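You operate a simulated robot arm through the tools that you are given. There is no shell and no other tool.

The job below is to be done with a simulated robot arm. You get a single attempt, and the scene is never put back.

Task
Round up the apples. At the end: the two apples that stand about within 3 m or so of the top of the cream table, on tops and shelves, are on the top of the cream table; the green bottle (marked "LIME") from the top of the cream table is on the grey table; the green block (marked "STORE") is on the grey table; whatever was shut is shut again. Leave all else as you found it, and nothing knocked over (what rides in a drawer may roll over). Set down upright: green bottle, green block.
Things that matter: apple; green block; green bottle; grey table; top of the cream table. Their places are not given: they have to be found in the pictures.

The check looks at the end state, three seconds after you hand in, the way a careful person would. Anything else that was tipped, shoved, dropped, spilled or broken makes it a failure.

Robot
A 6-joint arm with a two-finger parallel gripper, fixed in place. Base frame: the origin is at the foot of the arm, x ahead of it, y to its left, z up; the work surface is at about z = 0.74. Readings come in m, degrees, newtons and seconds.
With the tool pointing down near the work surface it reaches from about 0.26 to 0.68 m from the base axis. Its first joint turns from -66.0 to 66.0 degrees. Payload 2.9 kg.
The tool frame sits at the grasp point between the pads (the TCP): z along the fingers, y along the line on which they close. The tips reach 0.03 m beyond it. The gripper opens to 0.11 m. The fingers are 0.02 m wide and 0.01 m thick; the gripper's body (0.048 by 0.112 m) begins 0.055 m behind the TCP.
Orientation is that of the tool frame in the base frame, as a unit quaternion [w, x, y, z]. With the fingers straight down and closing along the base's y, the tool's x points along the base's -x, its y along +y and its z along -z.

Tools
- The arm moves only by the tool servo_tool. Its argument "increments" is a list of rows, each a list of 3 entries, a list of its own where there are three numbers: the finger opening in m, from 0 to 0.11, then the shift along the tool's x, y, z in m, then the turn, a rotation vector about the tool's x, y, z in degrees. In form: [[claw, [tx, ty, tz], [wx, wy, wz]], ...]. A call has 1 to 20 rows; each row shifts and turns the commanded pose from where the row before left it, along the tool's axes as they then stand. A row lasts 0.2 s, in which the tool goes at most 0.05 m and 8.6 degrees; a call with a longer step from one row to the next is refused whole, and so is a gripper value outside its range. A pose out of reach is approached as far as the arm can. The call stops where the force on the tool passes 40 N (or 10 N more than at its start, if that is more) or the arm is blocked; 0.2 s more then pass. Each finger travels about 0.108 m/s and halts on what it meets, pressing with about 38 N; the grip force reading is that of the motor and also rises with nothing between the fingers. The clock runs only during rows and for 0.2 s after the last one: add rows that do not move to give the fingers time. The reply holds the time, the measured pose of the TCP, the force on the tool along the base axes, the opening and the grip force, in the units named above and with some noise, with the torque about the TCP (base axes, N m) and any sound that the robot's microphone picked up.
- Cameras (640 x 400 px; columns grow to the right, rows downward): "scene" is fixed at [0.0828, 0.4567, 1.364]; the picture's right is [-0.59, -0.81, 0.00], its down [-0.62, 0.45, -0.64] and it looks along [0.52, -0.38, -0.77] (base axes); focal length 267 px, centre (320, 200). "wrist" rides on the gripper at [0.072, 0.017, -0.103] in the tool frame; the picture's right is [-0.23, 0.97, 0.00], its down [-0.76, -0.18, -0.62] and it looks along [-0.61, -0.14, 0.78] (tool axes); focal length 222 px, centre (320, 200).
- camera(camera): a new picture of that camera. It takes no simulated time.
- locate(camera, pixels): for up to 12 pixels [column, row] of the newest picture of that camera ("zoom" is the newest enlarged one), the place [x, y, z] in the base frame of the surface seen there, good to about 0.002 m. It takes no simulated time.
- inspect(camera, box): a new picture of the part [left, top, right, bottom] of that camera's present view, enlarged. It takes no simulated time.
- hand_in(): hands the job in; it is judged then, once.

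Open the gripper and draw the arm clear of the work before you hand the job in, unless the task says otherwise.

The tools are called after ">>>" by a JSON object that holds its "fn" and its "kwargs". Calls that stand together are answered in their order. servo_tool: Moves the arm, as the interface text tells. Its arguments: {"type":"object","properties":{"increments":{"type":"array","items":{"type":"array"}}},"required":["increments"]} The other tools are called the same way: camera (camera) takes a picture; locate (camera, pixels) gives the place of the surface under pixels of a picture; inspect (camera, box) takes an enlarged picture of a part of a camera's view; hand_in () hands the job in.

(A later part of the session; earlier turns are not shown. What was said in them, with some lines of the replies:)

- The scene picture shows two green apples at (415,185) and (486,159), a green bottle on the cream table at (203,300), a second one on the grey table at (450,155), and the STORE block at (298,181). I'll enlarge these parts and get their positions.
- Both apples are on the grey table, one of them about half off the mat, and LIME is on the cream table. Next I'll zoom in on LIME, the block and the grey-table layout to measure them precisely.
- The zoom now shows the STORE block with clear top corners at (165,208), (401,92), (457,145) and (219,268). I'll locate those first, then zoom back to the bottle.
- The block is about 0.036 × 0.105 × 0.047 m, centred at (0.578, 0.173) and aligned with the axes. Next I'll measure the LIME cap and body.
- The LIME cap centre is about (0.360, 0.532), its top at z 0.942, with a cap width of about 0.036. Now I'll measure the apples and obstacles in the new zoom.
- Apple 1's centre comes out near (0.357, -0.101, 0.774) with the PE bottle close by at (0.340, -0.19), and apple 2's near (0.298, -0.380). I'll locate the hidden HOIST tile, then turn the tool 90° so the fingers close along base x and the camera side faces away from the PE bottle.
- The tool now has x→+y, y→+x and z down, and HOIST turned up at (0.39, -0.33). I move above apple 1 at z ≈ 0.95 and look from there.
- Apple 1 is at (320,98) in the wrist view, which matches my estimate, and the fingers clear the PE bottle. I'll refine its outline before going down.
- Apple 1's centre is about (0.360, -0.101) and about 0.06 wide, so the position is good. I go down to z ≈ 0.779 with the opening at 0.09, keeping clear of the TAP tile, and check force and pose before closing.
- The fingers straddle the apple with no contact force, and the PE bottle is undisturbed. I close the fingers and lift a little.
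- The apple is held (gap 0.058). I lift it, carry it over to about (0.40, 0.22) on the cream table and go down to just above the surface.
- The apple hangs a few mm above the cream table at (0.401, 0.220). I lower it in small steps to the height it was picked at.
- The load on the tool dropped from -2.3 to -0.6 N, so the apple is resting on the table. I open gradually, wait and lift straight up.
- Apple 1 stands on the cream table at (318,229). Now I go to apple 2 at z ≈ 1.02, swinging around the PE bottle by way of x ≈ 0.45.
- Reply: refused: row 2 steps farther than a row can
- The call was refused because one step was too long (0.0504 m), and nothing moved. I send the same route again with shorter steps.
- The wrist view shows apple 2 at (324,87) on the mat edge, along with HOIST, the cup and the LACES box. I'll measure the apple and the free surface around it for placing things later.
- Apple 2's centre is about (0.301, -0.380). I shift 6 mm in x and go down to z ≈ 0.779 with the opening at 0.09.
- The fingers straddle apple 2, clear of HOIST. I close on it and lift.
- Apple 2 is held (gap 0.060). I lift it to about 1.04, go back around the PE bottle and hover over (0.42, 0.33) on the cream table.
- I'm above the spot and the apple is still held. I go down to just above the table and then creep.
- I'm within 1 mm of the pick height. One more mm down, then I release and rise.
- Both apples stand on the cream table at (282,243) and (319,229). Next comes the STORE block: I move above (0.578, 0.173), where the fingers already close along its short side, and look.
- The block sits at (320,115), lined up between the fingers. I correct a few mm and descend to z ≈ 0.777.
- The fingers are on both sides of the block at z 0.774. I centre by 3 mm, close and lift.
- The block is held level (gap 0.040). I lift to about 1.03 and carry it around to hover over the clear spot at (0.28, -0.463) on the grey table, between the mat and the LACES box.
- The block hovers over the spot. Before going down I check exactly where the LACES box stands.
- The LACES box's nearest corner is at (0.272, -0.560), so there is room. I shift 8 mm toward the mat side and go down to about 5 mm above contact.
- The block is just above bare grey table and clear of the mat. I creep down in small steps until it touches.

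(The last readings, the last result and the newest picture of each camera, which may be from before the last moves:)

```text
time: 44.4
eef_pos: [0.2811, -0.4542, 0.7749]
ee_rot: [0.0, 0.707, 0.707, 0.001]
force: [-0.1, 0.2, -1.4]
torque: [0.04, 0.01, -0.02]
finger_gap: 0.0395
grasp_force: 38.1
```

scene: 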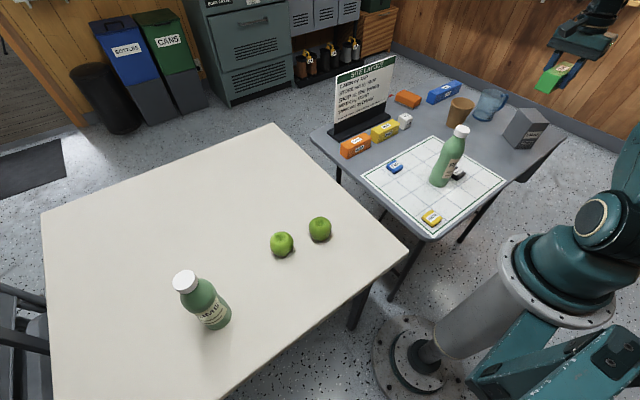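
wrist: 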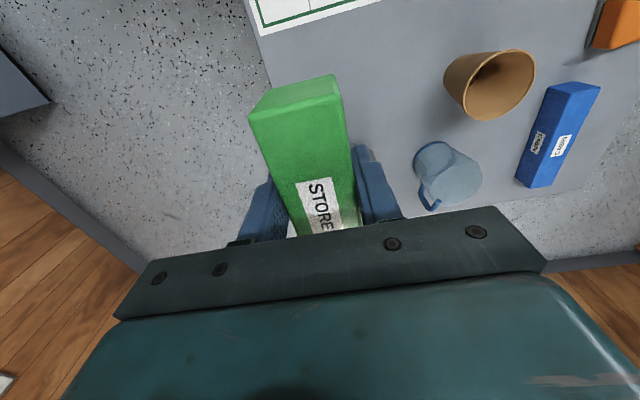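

I'm at pick height with slight unloading. One more mm, then I open slowly, rise and look.

>>> {"fn": "servo_tool", "kwargs": {"increments": [[0.02, [0, 0, 0.001], [0, 0, 0]], [0.02, [0, 0, 0], [0, 0, 0]], [0.042, [0, 0, 0], [0, 0, 0]], [0.05, [0, 0, 0], [0, 0, 0]], [0.065, [0, 0, 0], [0, 0, 0]], [0.08, [0, 0, 0], [0, 0, 0]], [0.08, [0, 0, 0], [0, 0, 0]], [0.08, [0, 0, -0.02], [0, 0, 0]], [0.08, [0, 0, -0.04], [0, 0, 0]], [0.08, [0, 0, -0.05], [0, 0, 0]], [0.08, [0, 0, -0.05], [0, 0, 0]], [0.08, [0, 0, -0.05], [0, 0, 0]], [0.08, [0, 0, -0.05], [0, 0, 0]], [0.08, [0, 0, 0], [0, 0, 0]]]}}

>>> {"fn": "camera", "kwargs": {"camera": "wrist"}}

>>> {"fn": "inspect", "kwargs": {"camera": "scene", "box": [420, 80, 580, 190]}}

```text
time: 47.4
eef_pos: [0.2845, -0.4518, 1.0365]
ee_rot: [0.0, 0.707, 0.707, 0.0]
force: [-0.3, 0.0, -0.6]
torque: [-0.01, 0.0, -0.04]
finger_gap: 0.0799
grasp_force: 0.0
```

```text
taken
```

wrist: 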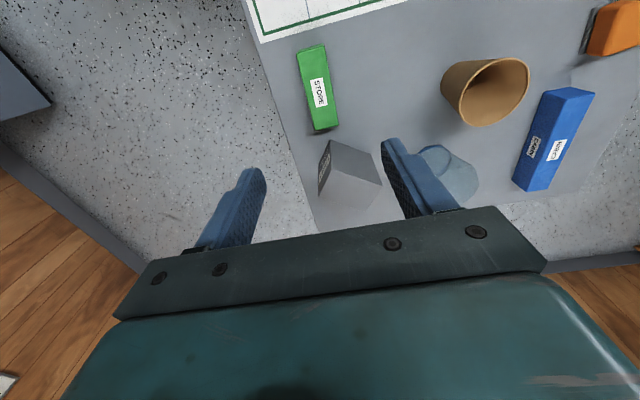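

```text
3.64 times, centred on (500, 135) of scene
```

zoom: 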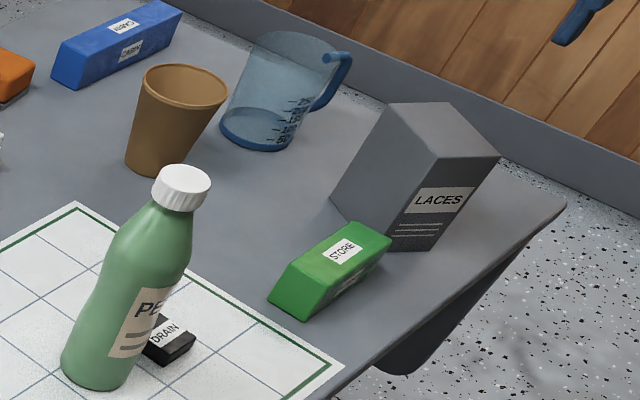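

The STORE block stands on bare grey table, upright and clear of the LACES box. I'll check the clear space at wrist pixels around (390,90) for the bottle.

>>> {"fn": "locate", "kwargs": {"camera": "wrist", "pixels": [[338, 125], [335, 90], [325, 50], [442, 85], [450, 110], [385, 60], [390, 85], [395, 110], [400, 10], [430, 145]]}}

>>> {"fn": "inspect", "kwargs": {"camera": "wrist", "box": [240, 0, 540, 200]}}

```text
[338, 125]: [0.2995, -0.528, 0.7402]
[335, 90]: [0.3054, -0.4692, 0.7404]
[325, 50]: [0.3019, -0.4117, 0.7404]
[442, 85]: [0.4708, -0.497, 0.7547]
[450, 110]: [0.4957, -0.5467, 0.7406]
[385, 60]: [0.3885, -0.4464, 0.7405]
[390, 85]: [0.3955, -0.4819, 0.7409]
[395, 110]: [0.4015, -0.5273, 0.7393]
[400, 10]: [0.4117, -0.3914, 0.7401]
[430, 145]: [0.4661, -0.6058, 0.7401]
```

```text
2.00 times, centred on (390, 100) of wrist
```

zoom: 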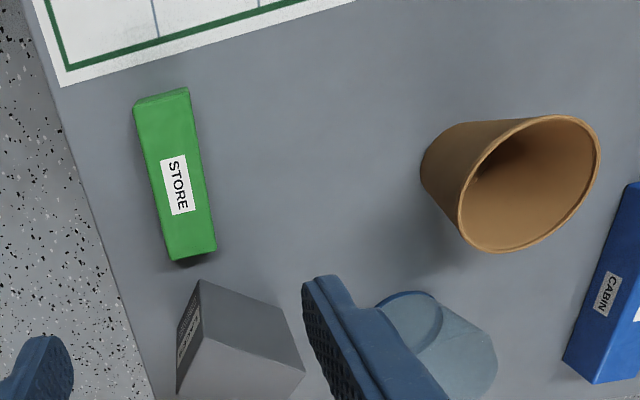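

The spot (0.385, -0.452) is clear for the bottle, more than 4 cm from the block and the cup. Now I travel back, around the PE bottle, toward LIME on the cream table.

>>> {"fn": "servo_tool", "kwargs": {"increments": [[0.08, [0.035, 0.032, -0.01], [0, 0, 0]], [0.08, [0.035, 0.032, -0.01], [0, 0, 0]], [0.08, [0.036, 0.032, 0], [0, 0, 0]], [0.08, [0.036, 0.032, 0], [0, 0, 0]], [0.08, [0.036, 0.032, 0], [0, 0, 0]], [0.08, [0.049, 0, 0], [0, 0, 0]], [0.08, [0.049, 0, 0], [0, 0, 0]], [0.08, [0.049, 0, 0], [0, 0, 0]], [0.08, [0.049, 0, 0], [0, 0, 0]], [0.08, [0.049, 0, 0], [0, 0, 0]], [0.08, [0.049, 0, 0], [0, 0, 0]], [0.08, [0.049, 0, 0], [0, 0, 0]], [0.08, [0.049, 0, 0], [0, 0, 0]], [0.08, [0.049, 0, 0], [0, 0, 0]], [0.08, [0.049, 0, 0], [0, 0, 0]], [0.08, [0.049, 0, 0], [0, 0, 0]], [0.08, [0.049, 0, 0], [0, 0, 0]], [0.08, [0, 0, 0], [0, 0, 0]]]}}

>>> {"fn": "camera", "kwargs": {"camera": "scene"}}

```text
time: 51.2
eef_pos: [0.4401, 0.3119, 1.0519]
ee_rot: [0.0, 0.707, 0.707, 0.0]
force: [0.0, 0.2, -0.7]
torque: [0.02, -0.01, 0.01]
finger_gap: 0.08
grasp_force: 0.1
```

```text
taken
```

scene: 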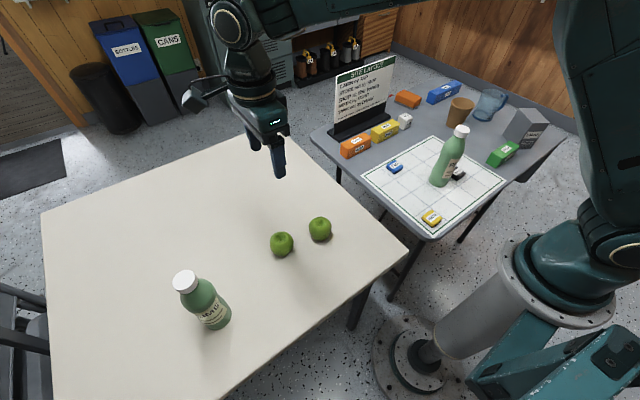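

The way to LIME is clear, and its cap is well below the tips. I move over (0.360, 0.532) at z ≈ 1.05 and look with the wrist camera.

>>> {"fn": "servo_tool", "kwargs": {"increments": [[0.08, [0.044, -0.016, 0], [0, 0, 0]], [0.08, [0.044, -0.016, 0], [0, 0, 0]], [0.08, [0.044, -0.016, 0], [0, 0, 0]], [0.08, [0.044, -0.016, 0], [0, 0, 0]], [0.08, [0.044, -0.016, 0], [0, 0, 0]], [0.08, [0, 0, 0], [0, 0, 0]]]}}

>>> {"fn": "camera", "kwargs": {"camera": "wrist"}}

>>> {"fn": "camera", "kwargs": {"camera": "scene"}}

```text
time: 52.6
eef_pos: [0.3619, 0.5333, 1.0502]
ee_rot: [0.0, 0.707, 0.707, 0.0]
force: [-0.3, -0.9, 0.0]
torque: [0.01, 0.03, -0.01]
finger_gap: 0.08
grasp_force: 0.0
```

```text
taken
```

wrist: 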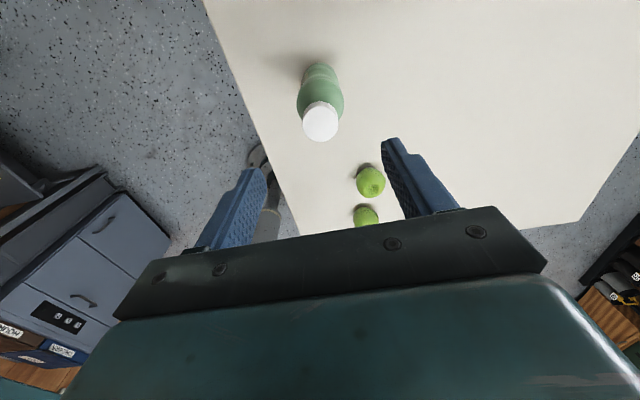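

```text
taken
```

scene: 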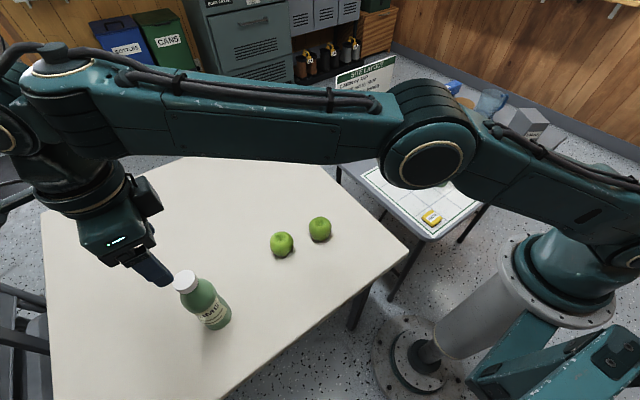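

The wrist view shows the LIME cap at (320,121) between the fingers. I'll measure it there.

>>> {"fn": "locate", "kwargs": {"camera": "wrist", "pixels": [[306, 122], [335, 121], [320, 108], [320, 136], [320, 122], [320, 90], [302, 95], [340, 95], [320, 68]]}}

>>> {"fn": "inspect", "kwargs": {"camera": "wrist", "box": [270, 50, 370, 150]}}

```text
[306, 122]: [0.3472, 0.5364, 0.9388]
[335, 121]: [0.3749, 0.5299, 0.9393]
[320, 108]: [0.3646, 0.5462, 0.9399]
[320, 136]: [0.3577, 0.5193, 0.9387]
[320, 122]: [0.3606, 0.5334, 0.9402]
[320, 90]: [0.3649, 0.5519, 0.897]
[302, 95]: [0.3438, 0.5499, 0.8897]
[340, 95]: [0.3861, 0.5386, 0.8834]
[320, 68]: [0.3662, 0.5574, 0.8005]
```

```text
4.00 times, centred on (320, 100) of wrist
```

zoom: 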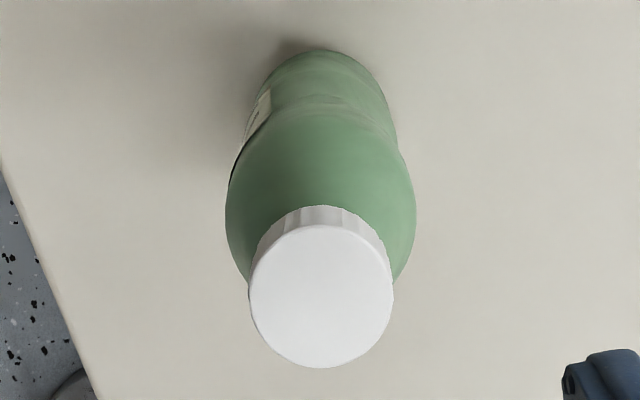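

The cap centre is (0.361, 0.533), its top at 0.940, about 0.034 wide, and the shoulder widens below z ≈ 0.90. I go down to TCP z ≈ 0.943 so the pads grip only the straight cap.

>>> {"fn": "servo_tool", "kwargs": {"increments": [[0.08, [0, -0.001, 0.03], [0, 0, 0]], [0.08, [0, 0, 0.03], [0, 0, 0]], [0.08, [0, 0, 0.025], [0, 0, 0]], [0.08, [0, 0, 0.015], [0, 0, 0]], [0.08, [0, 0, 0.006], [0, 0, 0]], [0.08, [0, 0, 0], [0, 0, 0]]]}}

>>> {"fn": "camera", "kwargs": {"camera": "wrist"}}

>>> {"fn": "inspect", "kwargs": {"camera": "scene", "box": [80, 200, 300, 350]}}

```text
time: 54.0
eef_pos: [0.3604, 0.5304, 0.9457]
ee_rot: [0.0, 0.707, 0.708, 0.0]
force: [0.1, -0.6, 0.7]
torque: [0.0, 0.0, 0.02]
finger_gap: 0.0799
grasp_force: 0.1
```

```text
taken
```

wrist: 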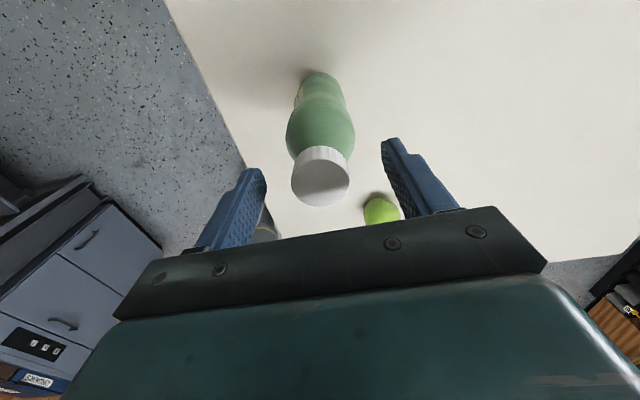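

```text
2.67 times, centred on (190, 275) of scene
```

zoom: 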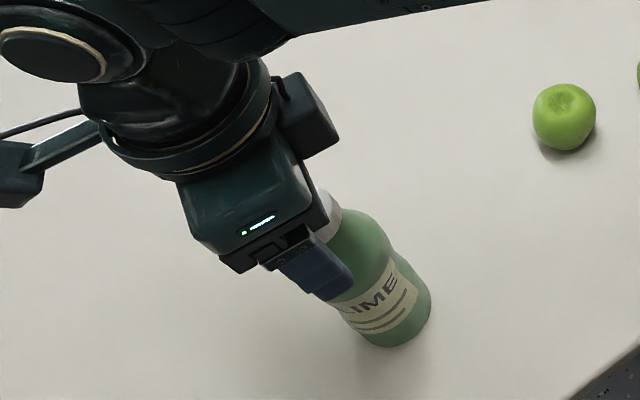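

The cap sits between the pads and nothing touches. I lower 3 mm more, close slowly and check the readings before lifting.

>>> {"fn": "servo_tool", "kwargs": {"increments": [[0.08, [0.001, 0.0005, 0.003], [0, 0, 0]], [0.065, [0, 0, 0], [0, 0, 0]], [0.052, [0, 0, 0], [0, 0, 0]], [0.044, [0, 0, 0], [0, 0, 0]], [0.038, [0, 0, 0], [0, 0, 0]], [0.032, [0, 0, 0], [0, 0, 0]], [0.02, [0, 0, 0], [0, 0, 0]], [0.02, [0, 0, 0], [0, 0, 0]], [0.02, [0, 0, 0], [0, 0, 0]]]}}

>>> {"fn": "camera", "kwargs": {"camera": "wrist"}}

```text
time: 56.0
eef_pos: [0.3605, 0.5341, 0.9441]
ee_rot: [0.001, 0.707, 0.707, -0.001]
force: [-0.4, 0.1, -0.9]
torque: [0.02, 0.0, -0.03]
finger_gap: 0.0341
grasp_force: 37.6
```

```text
taken
```

wrist: 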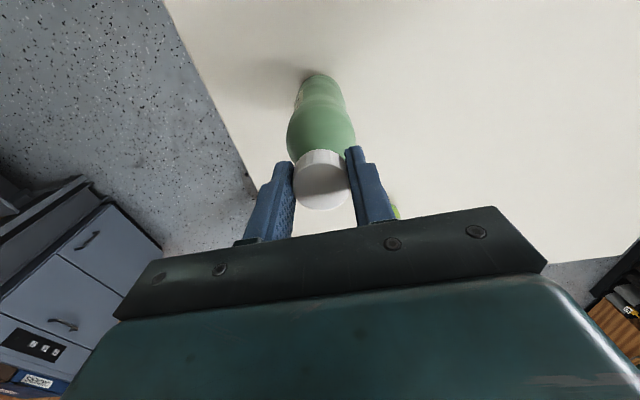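

The cap is gripped (gap 0.034) and the bottle stayed upright. I lift slowly.

>>> {"fn": "servo_tool", "kwargs": {"increments": [[0.02, [0, 0, -0.005], [0, 0, 0]], [0.02, [0, 0, -0.01], [0, 0, 0]], [0.02, [0, 0, -0.015], [0, 0, 0]], [0.02, [0, 0, -0.02], [0, 0, 0]], [0.02, [0, 0, -0.02], [0, 0, 0]], [0.02, [0, 0, 0], [0, 0, 0]]]}}

>>> {"fn": "camera", "kwargs": {"camera": "wrist"}}

>>> {"fn": "camera", "kwargs": {"camera": "scene"}}

```text
time: 57.4
eef_pos: [0.3596, 0.5335, 1.0154]
ee_rot: [0.0, 0.707, 0.707, 0.001]
force: [0.3, -0.6, -0.2]
torque: [0.0, -0.02, 0.0]
finger_gap: 0.034
grasp_force: 37.8
```

```text
taken
```

wrist: 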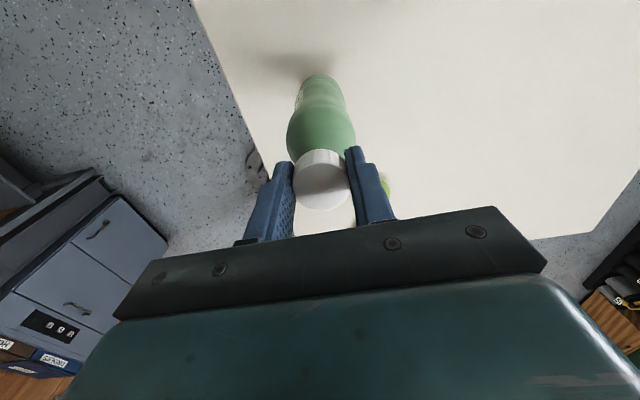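

```text
taken
```

scene: 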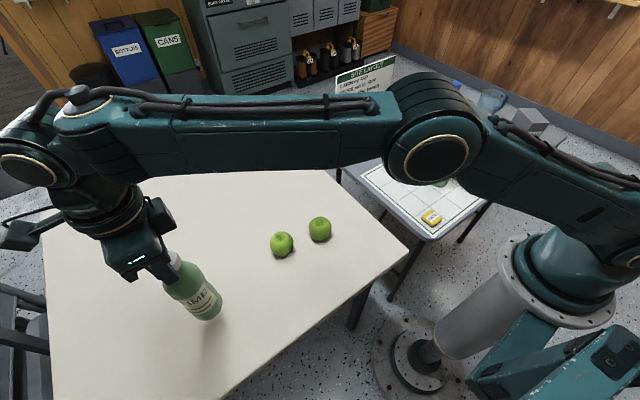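

LIME hangs upright and free. I carry it smoothly at moderate speed to x ≈ 0.48 while rising to z ≈ 1.17, which keeps its base above and to the side of everything.

>>> {"fn": "servo_tool", "kwargs": {"increments": [[0.02, [-0.01, 0.003, -0.006], [0, 0, 0]], [0.02, [-0.025, 0.008, -0.01], [0, 0, 0]], [0.02, [-0.038, 0.012, -0.012], [0, 0, 0]], [0.02, [-0.04, 0.012, -0.012], [0, 0, 0]], [0.02, [-0.04, 0.012, -0.012], [0, 0, 0]], [0.02, [-0.04, 0.012, -0.012], [0, 0, 0]], [0.02, [-0.04, 0.012, -0.012], [0, 0, 0]], [0.02, [-0.04, 0.012, -0.012], [0, 0, 0]], [0.02, [-0.04, 0.012, -0.012], [0, 0, 0]], [0.02, [-0.04, 0.012, -0.012], [0, 0, 0]], [0.02, [-0.04, 0.012, -0.01], [0, 0, 0]], [0.02, [-0.04, 0, -0.01], [0, 0, 0]], [0.02, [-0.04, 0, -0.01], [0, 0, 0]], [0.02, [-0.04, 0, -0.01], [0, 0, 0]], [0.02, [-0.04, 0, -0.005], [0, 0, 0]], [0.02, [-0.04, 0, 0], [0, 0, 0]], [0.02, [-0.035, 0, 0], [0, 0, 0]], [0.02, [-0.02, 0, 0], [0, 0, 0]], [0.02, [-0.01, 0, 0], [0, 0, 0]], [0.02, [0, 0, 0], [0, 0, 0]]]}}

>>> {"fn": "camera", "kwargs": {"camera": "scene"}}

>>> {"fn": "camera", "kwargs": {"camera": "wrist"}}

```text
time: 61.6
eef_pos: [0.4804, -0.1244, 1.1721]
ee_rot: [0.0, 0.708, 0.707, 0.0]
force: [-0.7, 0.1, -1.0]
torque: [-0.03, -0.01, 0.0]
finger_gap: 0.0332
grasp_force: 37.7
```

```text
taken
```

scene: 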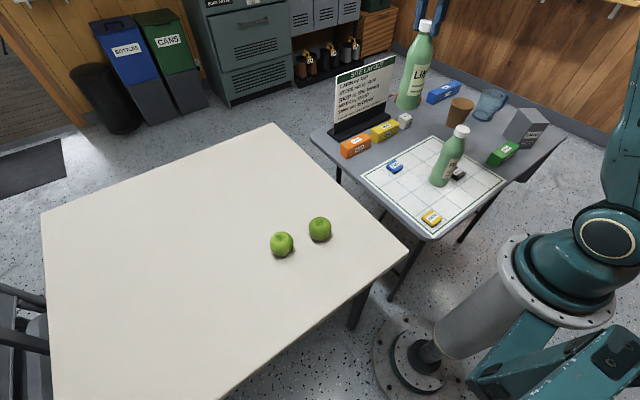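

```text
taken
```

wrist: 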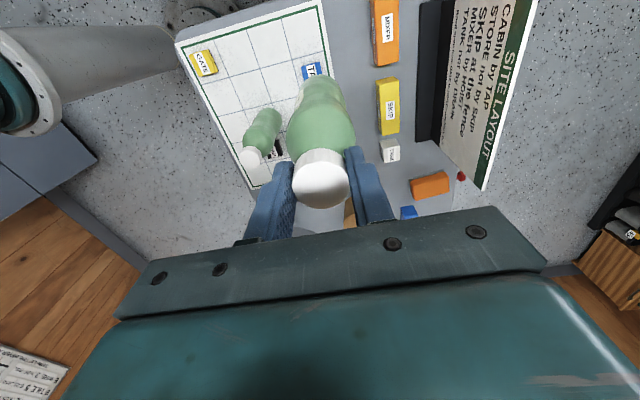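

LIME is held over the far side of the mat, well clear. I continue to (0.385, -0.452).

>>> {"fn": "servo_tool", "kwargs": {"increments": [[0.02, [-0.01, 0, 0], [0, 0, 0]], [0.02, [-0.025, 0, 0], [0, 0, 0]], [0.02, [-0.04, 0, 0], [0, 0, 0]], [0.02, [-0.04, 0, 0], [0, 0, 0]], [0.02, [-0.04, -0.012, 0], [0, 0, 0]], [0.02, [-0.04, -0.016, 0], [0, 0, 0]], [0.02, [-0.038, -0.02, 0], [0, 0, 0]], [0.02, [-0.038, -0.02, 0], [0, 0, 0]], [0.02, [-0.03, -0.015, 0], [0, 0, 0]], [0.02, [-0.018, -0.008, 0], [0, 0, 0]], [0.02, [-0.009, -0.004, 0], [0, 0, 0]], [0.02, [0, 0, 0], [0, 0, 0]], [0.02, [0, 0, 0], [0, 0, 0]]]}}

>>> {"fn": "camera", "kwargs": {"camera": "scene"}}

>>> {"fn": "camera", "kwargs": {"camera": "wrist"}}

```text
time: 64.4
eef_pos: [0.3867, -0.455, 1.1719]
ee_rot: [0.0, 0.707, 0.707, -0.001]
force: [-0.4, 0.7, -1.1]
torque: [-0.01, -0.03, -0.01]
finger_gap: 0.0335
grasp_force: 38.2
```

```text
taken
```

scene: 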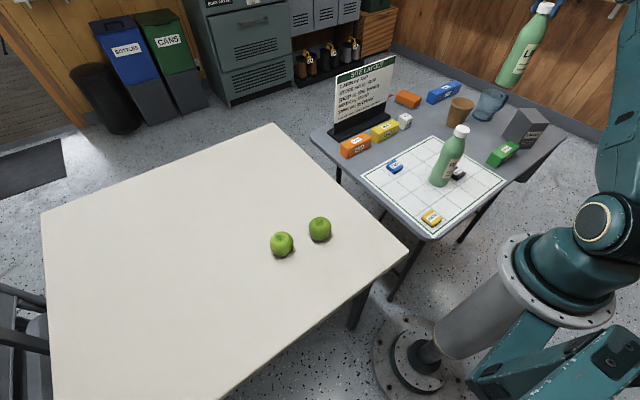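

```text
taken
```

wrist: 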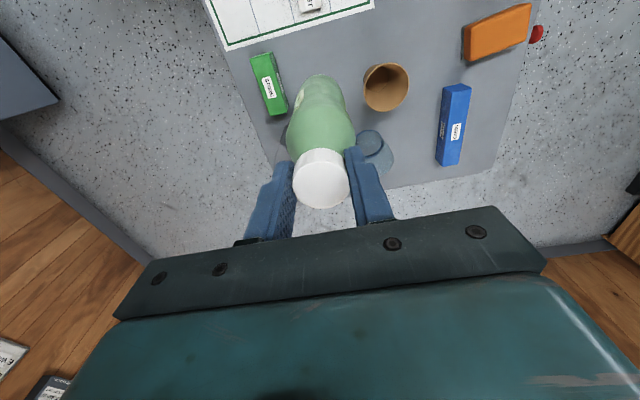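

LIME is over the clear spot, between the STORE block and the cup. I lower to about 2 cm above the table and look again.

>>> {"fn": "servo_tool", "kwargs": {"increments": [[0.02, [0, 0, 0.015], [0, 0, 0]], [0.02, [0, 0, 0.03], [0, 0, 0]], [0.02, [0, 0, 0.035], [0, 0, 0]], [0.02, [0, 0, 0.035], [0, 0, 0]], [0.02, [0, 0, 0.035], [0, 0, 0]], [0.02, [0, 0, 0.03], [0, 0, 0]], [0.02, [0, 0, 0.02], [0, 0, 0]], [0.02, [0, 0, 0.008], [0, 0, 0]], [0.02, [0, 0, 0], [0, 0, 0]]]}}

>>> {"fn": "inspect", "kwargs": {"camera": "scene", "box": [400, 60, 580, 190]}}

>>> {"fn": "camera", "kwargs": {"camera": "wrist"}}

```text
time: 66.4
eef_pos: [0.3847, -0.4511, 0.9611]
ee_rot: [0.0, 0.707, 0.707, 0.001]
force: [0.2, -1.3, -0.4]
torque: [-0.03, 0.01, -0.01]
finger_gap: 0.0323
grasp_force: 37.7
```

```text
3.08 times, centred on (490, 125) of scene
```

zoom: 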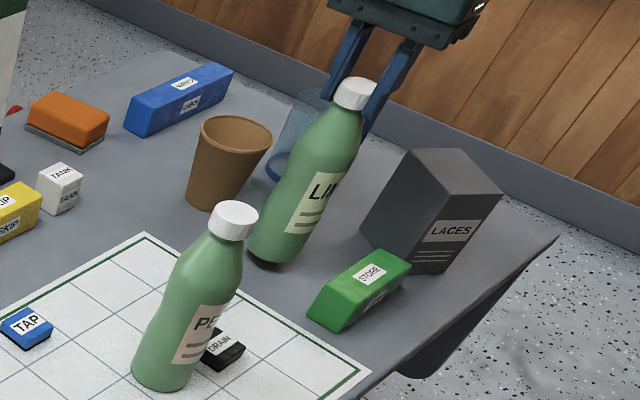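

```text
taken
```

wrist: 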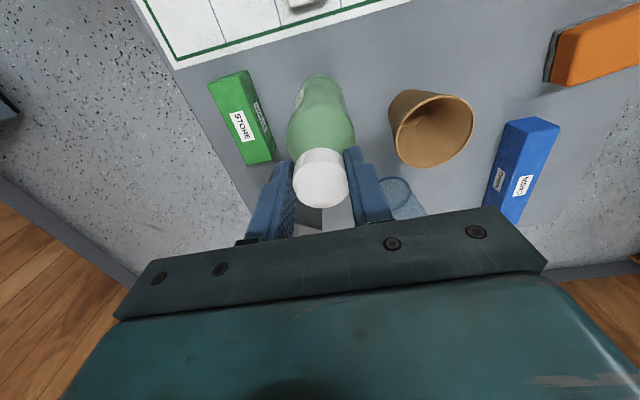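

LIME is upright just above clear bare table. I'll check how the cap sits relative to the TCP, to catch any slip, before touching down.

>>> {"fn": "locate", "kwargs": {"camera": "wrist", "pixels": [[320, 180], [310, 170], [332, 190]]}}

>>> {"fn": "locate", "kwargs": {"camera": "zoom", "pixels": [[356, 90], [265, 262], [260, 268], [250, 262], [290, 268]]}}

```text
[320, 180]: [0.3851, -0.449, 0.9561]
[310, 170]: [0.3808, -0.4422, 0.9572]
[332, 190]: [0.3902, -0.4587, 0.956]
```

```text
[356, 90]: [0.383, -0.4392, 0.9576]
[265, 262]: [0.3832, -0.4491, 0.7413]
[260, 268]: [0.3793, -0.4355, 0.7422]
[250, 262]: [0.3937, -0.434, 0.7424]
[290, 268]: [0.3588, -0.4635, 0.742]
```

The cap top is at 0.9565 compared with 0.940 to 0.942 standing, so nothing slipped and about 15 mm remains. I lower 12 mm and then creep.

>>> {"fn": "servo_tool", "kwargs": {"increments": [[0.02, [0, 0, 0.006], [0, 0, 0]], [0.02, [0, 0, 0.005], [0, 0, 0]], [0.02, [0, 0, 0.002], [0, 0, 0]], [0.02, [0, 0, 0.001], [0, 0, 0]], [0.02, [0, 0, 0], [0, 0, 0]]]}}

>>> {"fn": "camera", "kwargs": {"camera": "wrist"}}

>>> {"fn": "locate", "kwargs": {"camera": "wrist", "pixels": [[320, 180], [310, 170], [332, 190]]}}

```text
time: 67.6
eef_pos: [0.3837, -0.4507, 0.9493]
ee_rot: [0.001, 0.707, 0.707, 0.0]
force: [0.3, 0.8, -0.9]
torque: [0.01, 0.0, 0.0]
finger_gap: 0.0325
grasp_force: 38.0
```

```text
taken
```

wrist: 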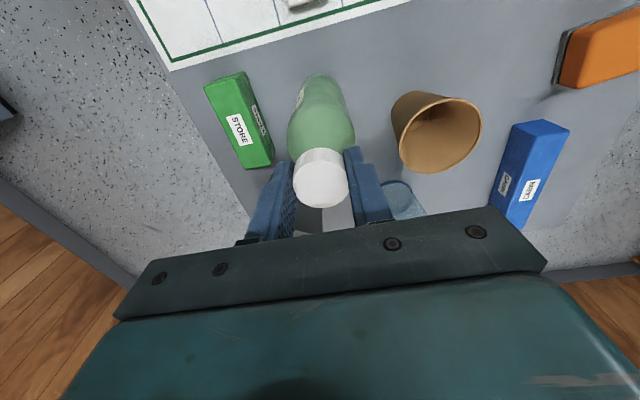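

```text
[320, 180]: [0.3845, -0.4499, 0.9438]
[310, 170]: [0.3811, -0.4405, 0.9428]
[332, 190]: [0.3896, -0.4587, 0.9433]
```

The cap top reads about 0.943, so roughly 3 mm remain. I creep down mm by mm.

>>> {"fn": "servo_tool", "kwargs": {"increments": [[0.02, [0, 0, 0.001], [0, 0, 0]], [0.02, [0, 0, 0.001], [0, 0, 0]], [0.02, [0, 0, 0], [0, 0, 0]]]}}

>>> {"fn": "servo_tool", "kwargs": {"increments": [[0.02, [0, 0, 0.0007], [0, 0, 0]], [0.02, [0, 0, 0], [0, 0, 0]]]}}

>>> {"fn": "servo_tool", "kwargs": {"increments": [[0.02, [0, 0, 0.0007], [0, 0, 0]], [0.02, [0, 0, 0], [0, 0, 0]]]}}

>>> {"fn": "camera", "kwargs": {"camera": "wrist"}}

>>> {"fn": "locate", "kwargs": {"camera": "wrist", "pixels": [[320, 180], [310, 170], [332, 190], [325, 175]]}}

```text
time: 68.4
eef_pos: [0.3848, -0.4516, 0.9481]
ee_rot: [0.0, 0.707, 0.707, -0.001]
force: [0.8, 0.9, 0.0]
torque: [0.01, 0.02, -0.03]
finger_gap: 0.0325
grasp_force: 38.2
```

```text
time: 69.0
eef_pos: [0.3857, -0.452, 0.948]
ee_rot: [0.0, 0.707, 0.707, 0.0]
force: [0.3, -0.8, 0.2]
torque: [0.0, -0.03, 0.01]
finger_gap: 0.0321
grasp_force: 38.3
```

```text
time: 69.6
eef_pos: [0.3848, -0.4512, 0.9462]
ee_rot: [0.002, 0.707, 0.707, 0.0]
force: [2.0, -1.2, 4.4]
torque: [-0.18, -0.03, 0.0]
finger_gap: 0.0321
grasp_force: 38.2
```

```text
taken
```

wrist: 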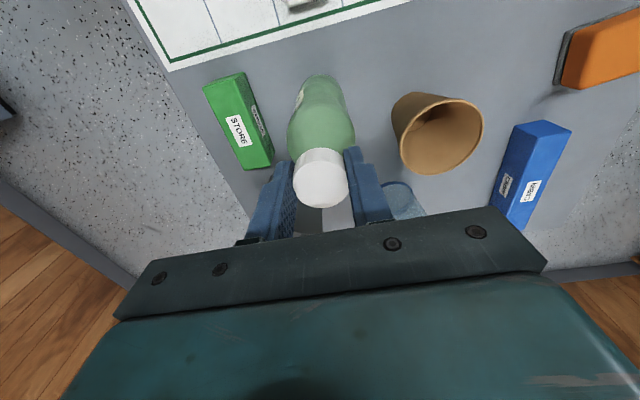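

```text
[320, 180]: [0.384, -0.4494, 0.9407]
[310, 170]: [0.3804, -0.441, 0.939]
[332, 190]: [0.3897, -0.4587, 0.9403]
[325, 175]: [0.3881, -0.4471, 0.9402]
```

Touchdown: force reads +4.4 N and the cap top is at 0.940. I open slowly and evenly, then rise straight up.

>>> {"fn": "servo_tool", "kwargs": {"increments": [[0.033, [0, 0, 0], [0, 0, 0]], [0.036, [0, 0, 0], [0, 0, 0]], [0.04, [0, 0, 0], [0, 0, 0]], [0.05, [0, 0, 0], [0, 0, 0]], [0.065, [0, 0, 0], [0, 0, 0]], [0.08, [0, 0, 0], [0, 0, 0]], [0.08, [0, 0, 0], [0, 0, 0]]]}}

>>> {"fn": "camera", "kwargs": {"camera": "wrist"}}

>>> {"fn": "inspect", "kwargs": {"camera": "scene", "box": [400, 60, 580, 190]}}

```text
time: 71.2
eef_pos: [0.3844, -0.4507, 0.9469]
ee_rot: [0.0, 0.707, 0.707, -0.001]
force: [-0.1, -0.1, -0.4]
torque: [0.01, -0.03, 0.01]
finger_gap: 0.0799
grasp_force: 0.1
```

```text
taken
```

wrist: 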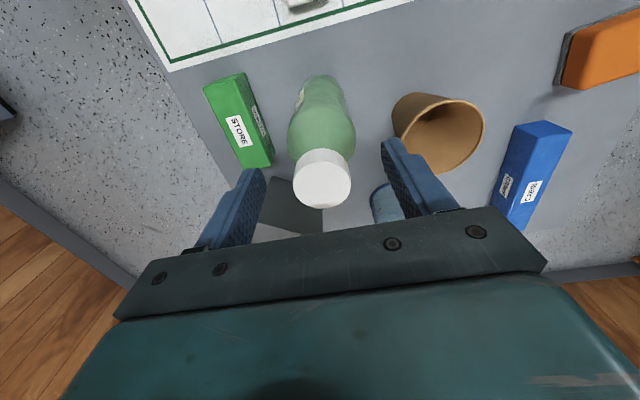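

```text
3.08 times, centred on (490, 125) of scene
```

zoom: 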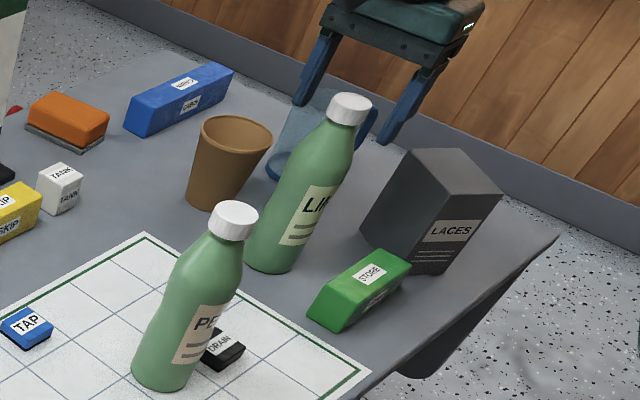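

LIME stands upright on its own. I rise straight up and draw the arm clear to the middle.

>>> {"fn": "servo_tool", "kwargs": {"increments": [[0.08, [0, 0, -0.015], [0, 0, 0]], [0.08, [0, 0, -0.03], [0, 0, 0]], [0.08, [0, 0, -0.045], [0, 0, 0]], [0.08, [0, 0, -0.045], [0, 0, 0]], [0.08, [0, 0, -0.045], [0, 0, 0]], [0.11, [0.035, 0.012, -0.01], [0, 0, 0]], [0.11, [0.045, 0.012, 0], [0, 0, 0]], [0.11, [0.045, 0.012, 0], [0, 0, 0]], [0.11, [0.045, 0.012, 0], [0, 0, 0]], [0.11, [0.045, 0.012, 0], [0, 0, 0]], [0.11, [0.045, 0.012, 0], [0, 0, 0]], [0.11, [0.045, 0.012, 0], [0, 0, 0]], [0.11, [0.045, 0.012, 0], [0, 0, 0]], [0.11, [0.045, 0.012, 0], [0, 0, 0]], [0.11, [0.03, 0, 0], [0, 0, 0]], [0.11, [0, 0, 0], [0, 0, 0]]]}}

>>> {"fn": "camera", "kwargs": {"camera": "scene"}}

>>> {"fn": "camera", "kwargs": {"camera": "wrist"}}

```text
time: 74.6
eef_pos: [0.4945, -0.0298, 1.1367]
ee_rot: [-0.001, 0.707, 0.707, 0.0]
force: [-0.2, 0.6, -0.4]
torque: [0.0, 0.0, 0.01]
finger_gap: 0.1103
grasp_force: 0.1
```

```text
taken
```

scene: 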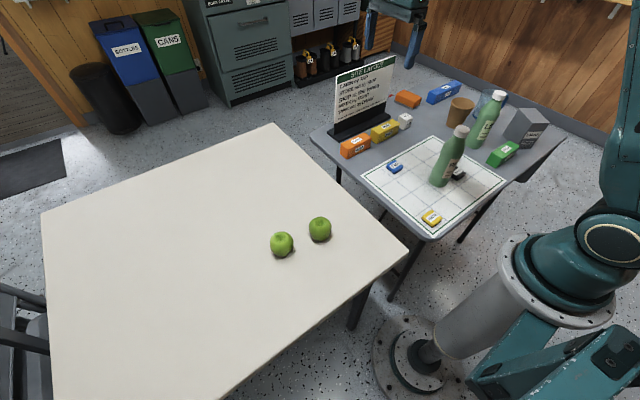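

```text
taken
```

wrist: 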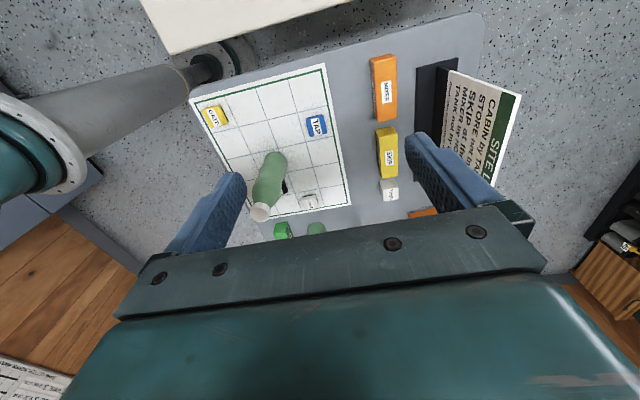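

Both apples are on the cream table. LIME and the STORE block stand upright on the grey table, everything else is where it was, and the gripper is open and clear. I hand in the job.

>>> {"fn": "hand_in", "kwargs": {}}

```text
The job is handed in.
```

The job is handed in, and the last pictures show everything where you asked for it.

- **Apples:** both green apples are on the top of the cream table, about 11 cm apart.
- **Green bottle (LIME):** it stands upright on the grey table, between the green block and the brown cup.
- **Green block (STORE):** it stands upright on bare grey table, between the mat and the LACES box.
- **Everything else:** the other bottle, the tiles, the blocks, the cup and the LACES box look as they were at the start. Nothing was knocked over, and I never opened anything, so nothing needed shutting.

I raised the arm clear of both tables and left the gripper open.
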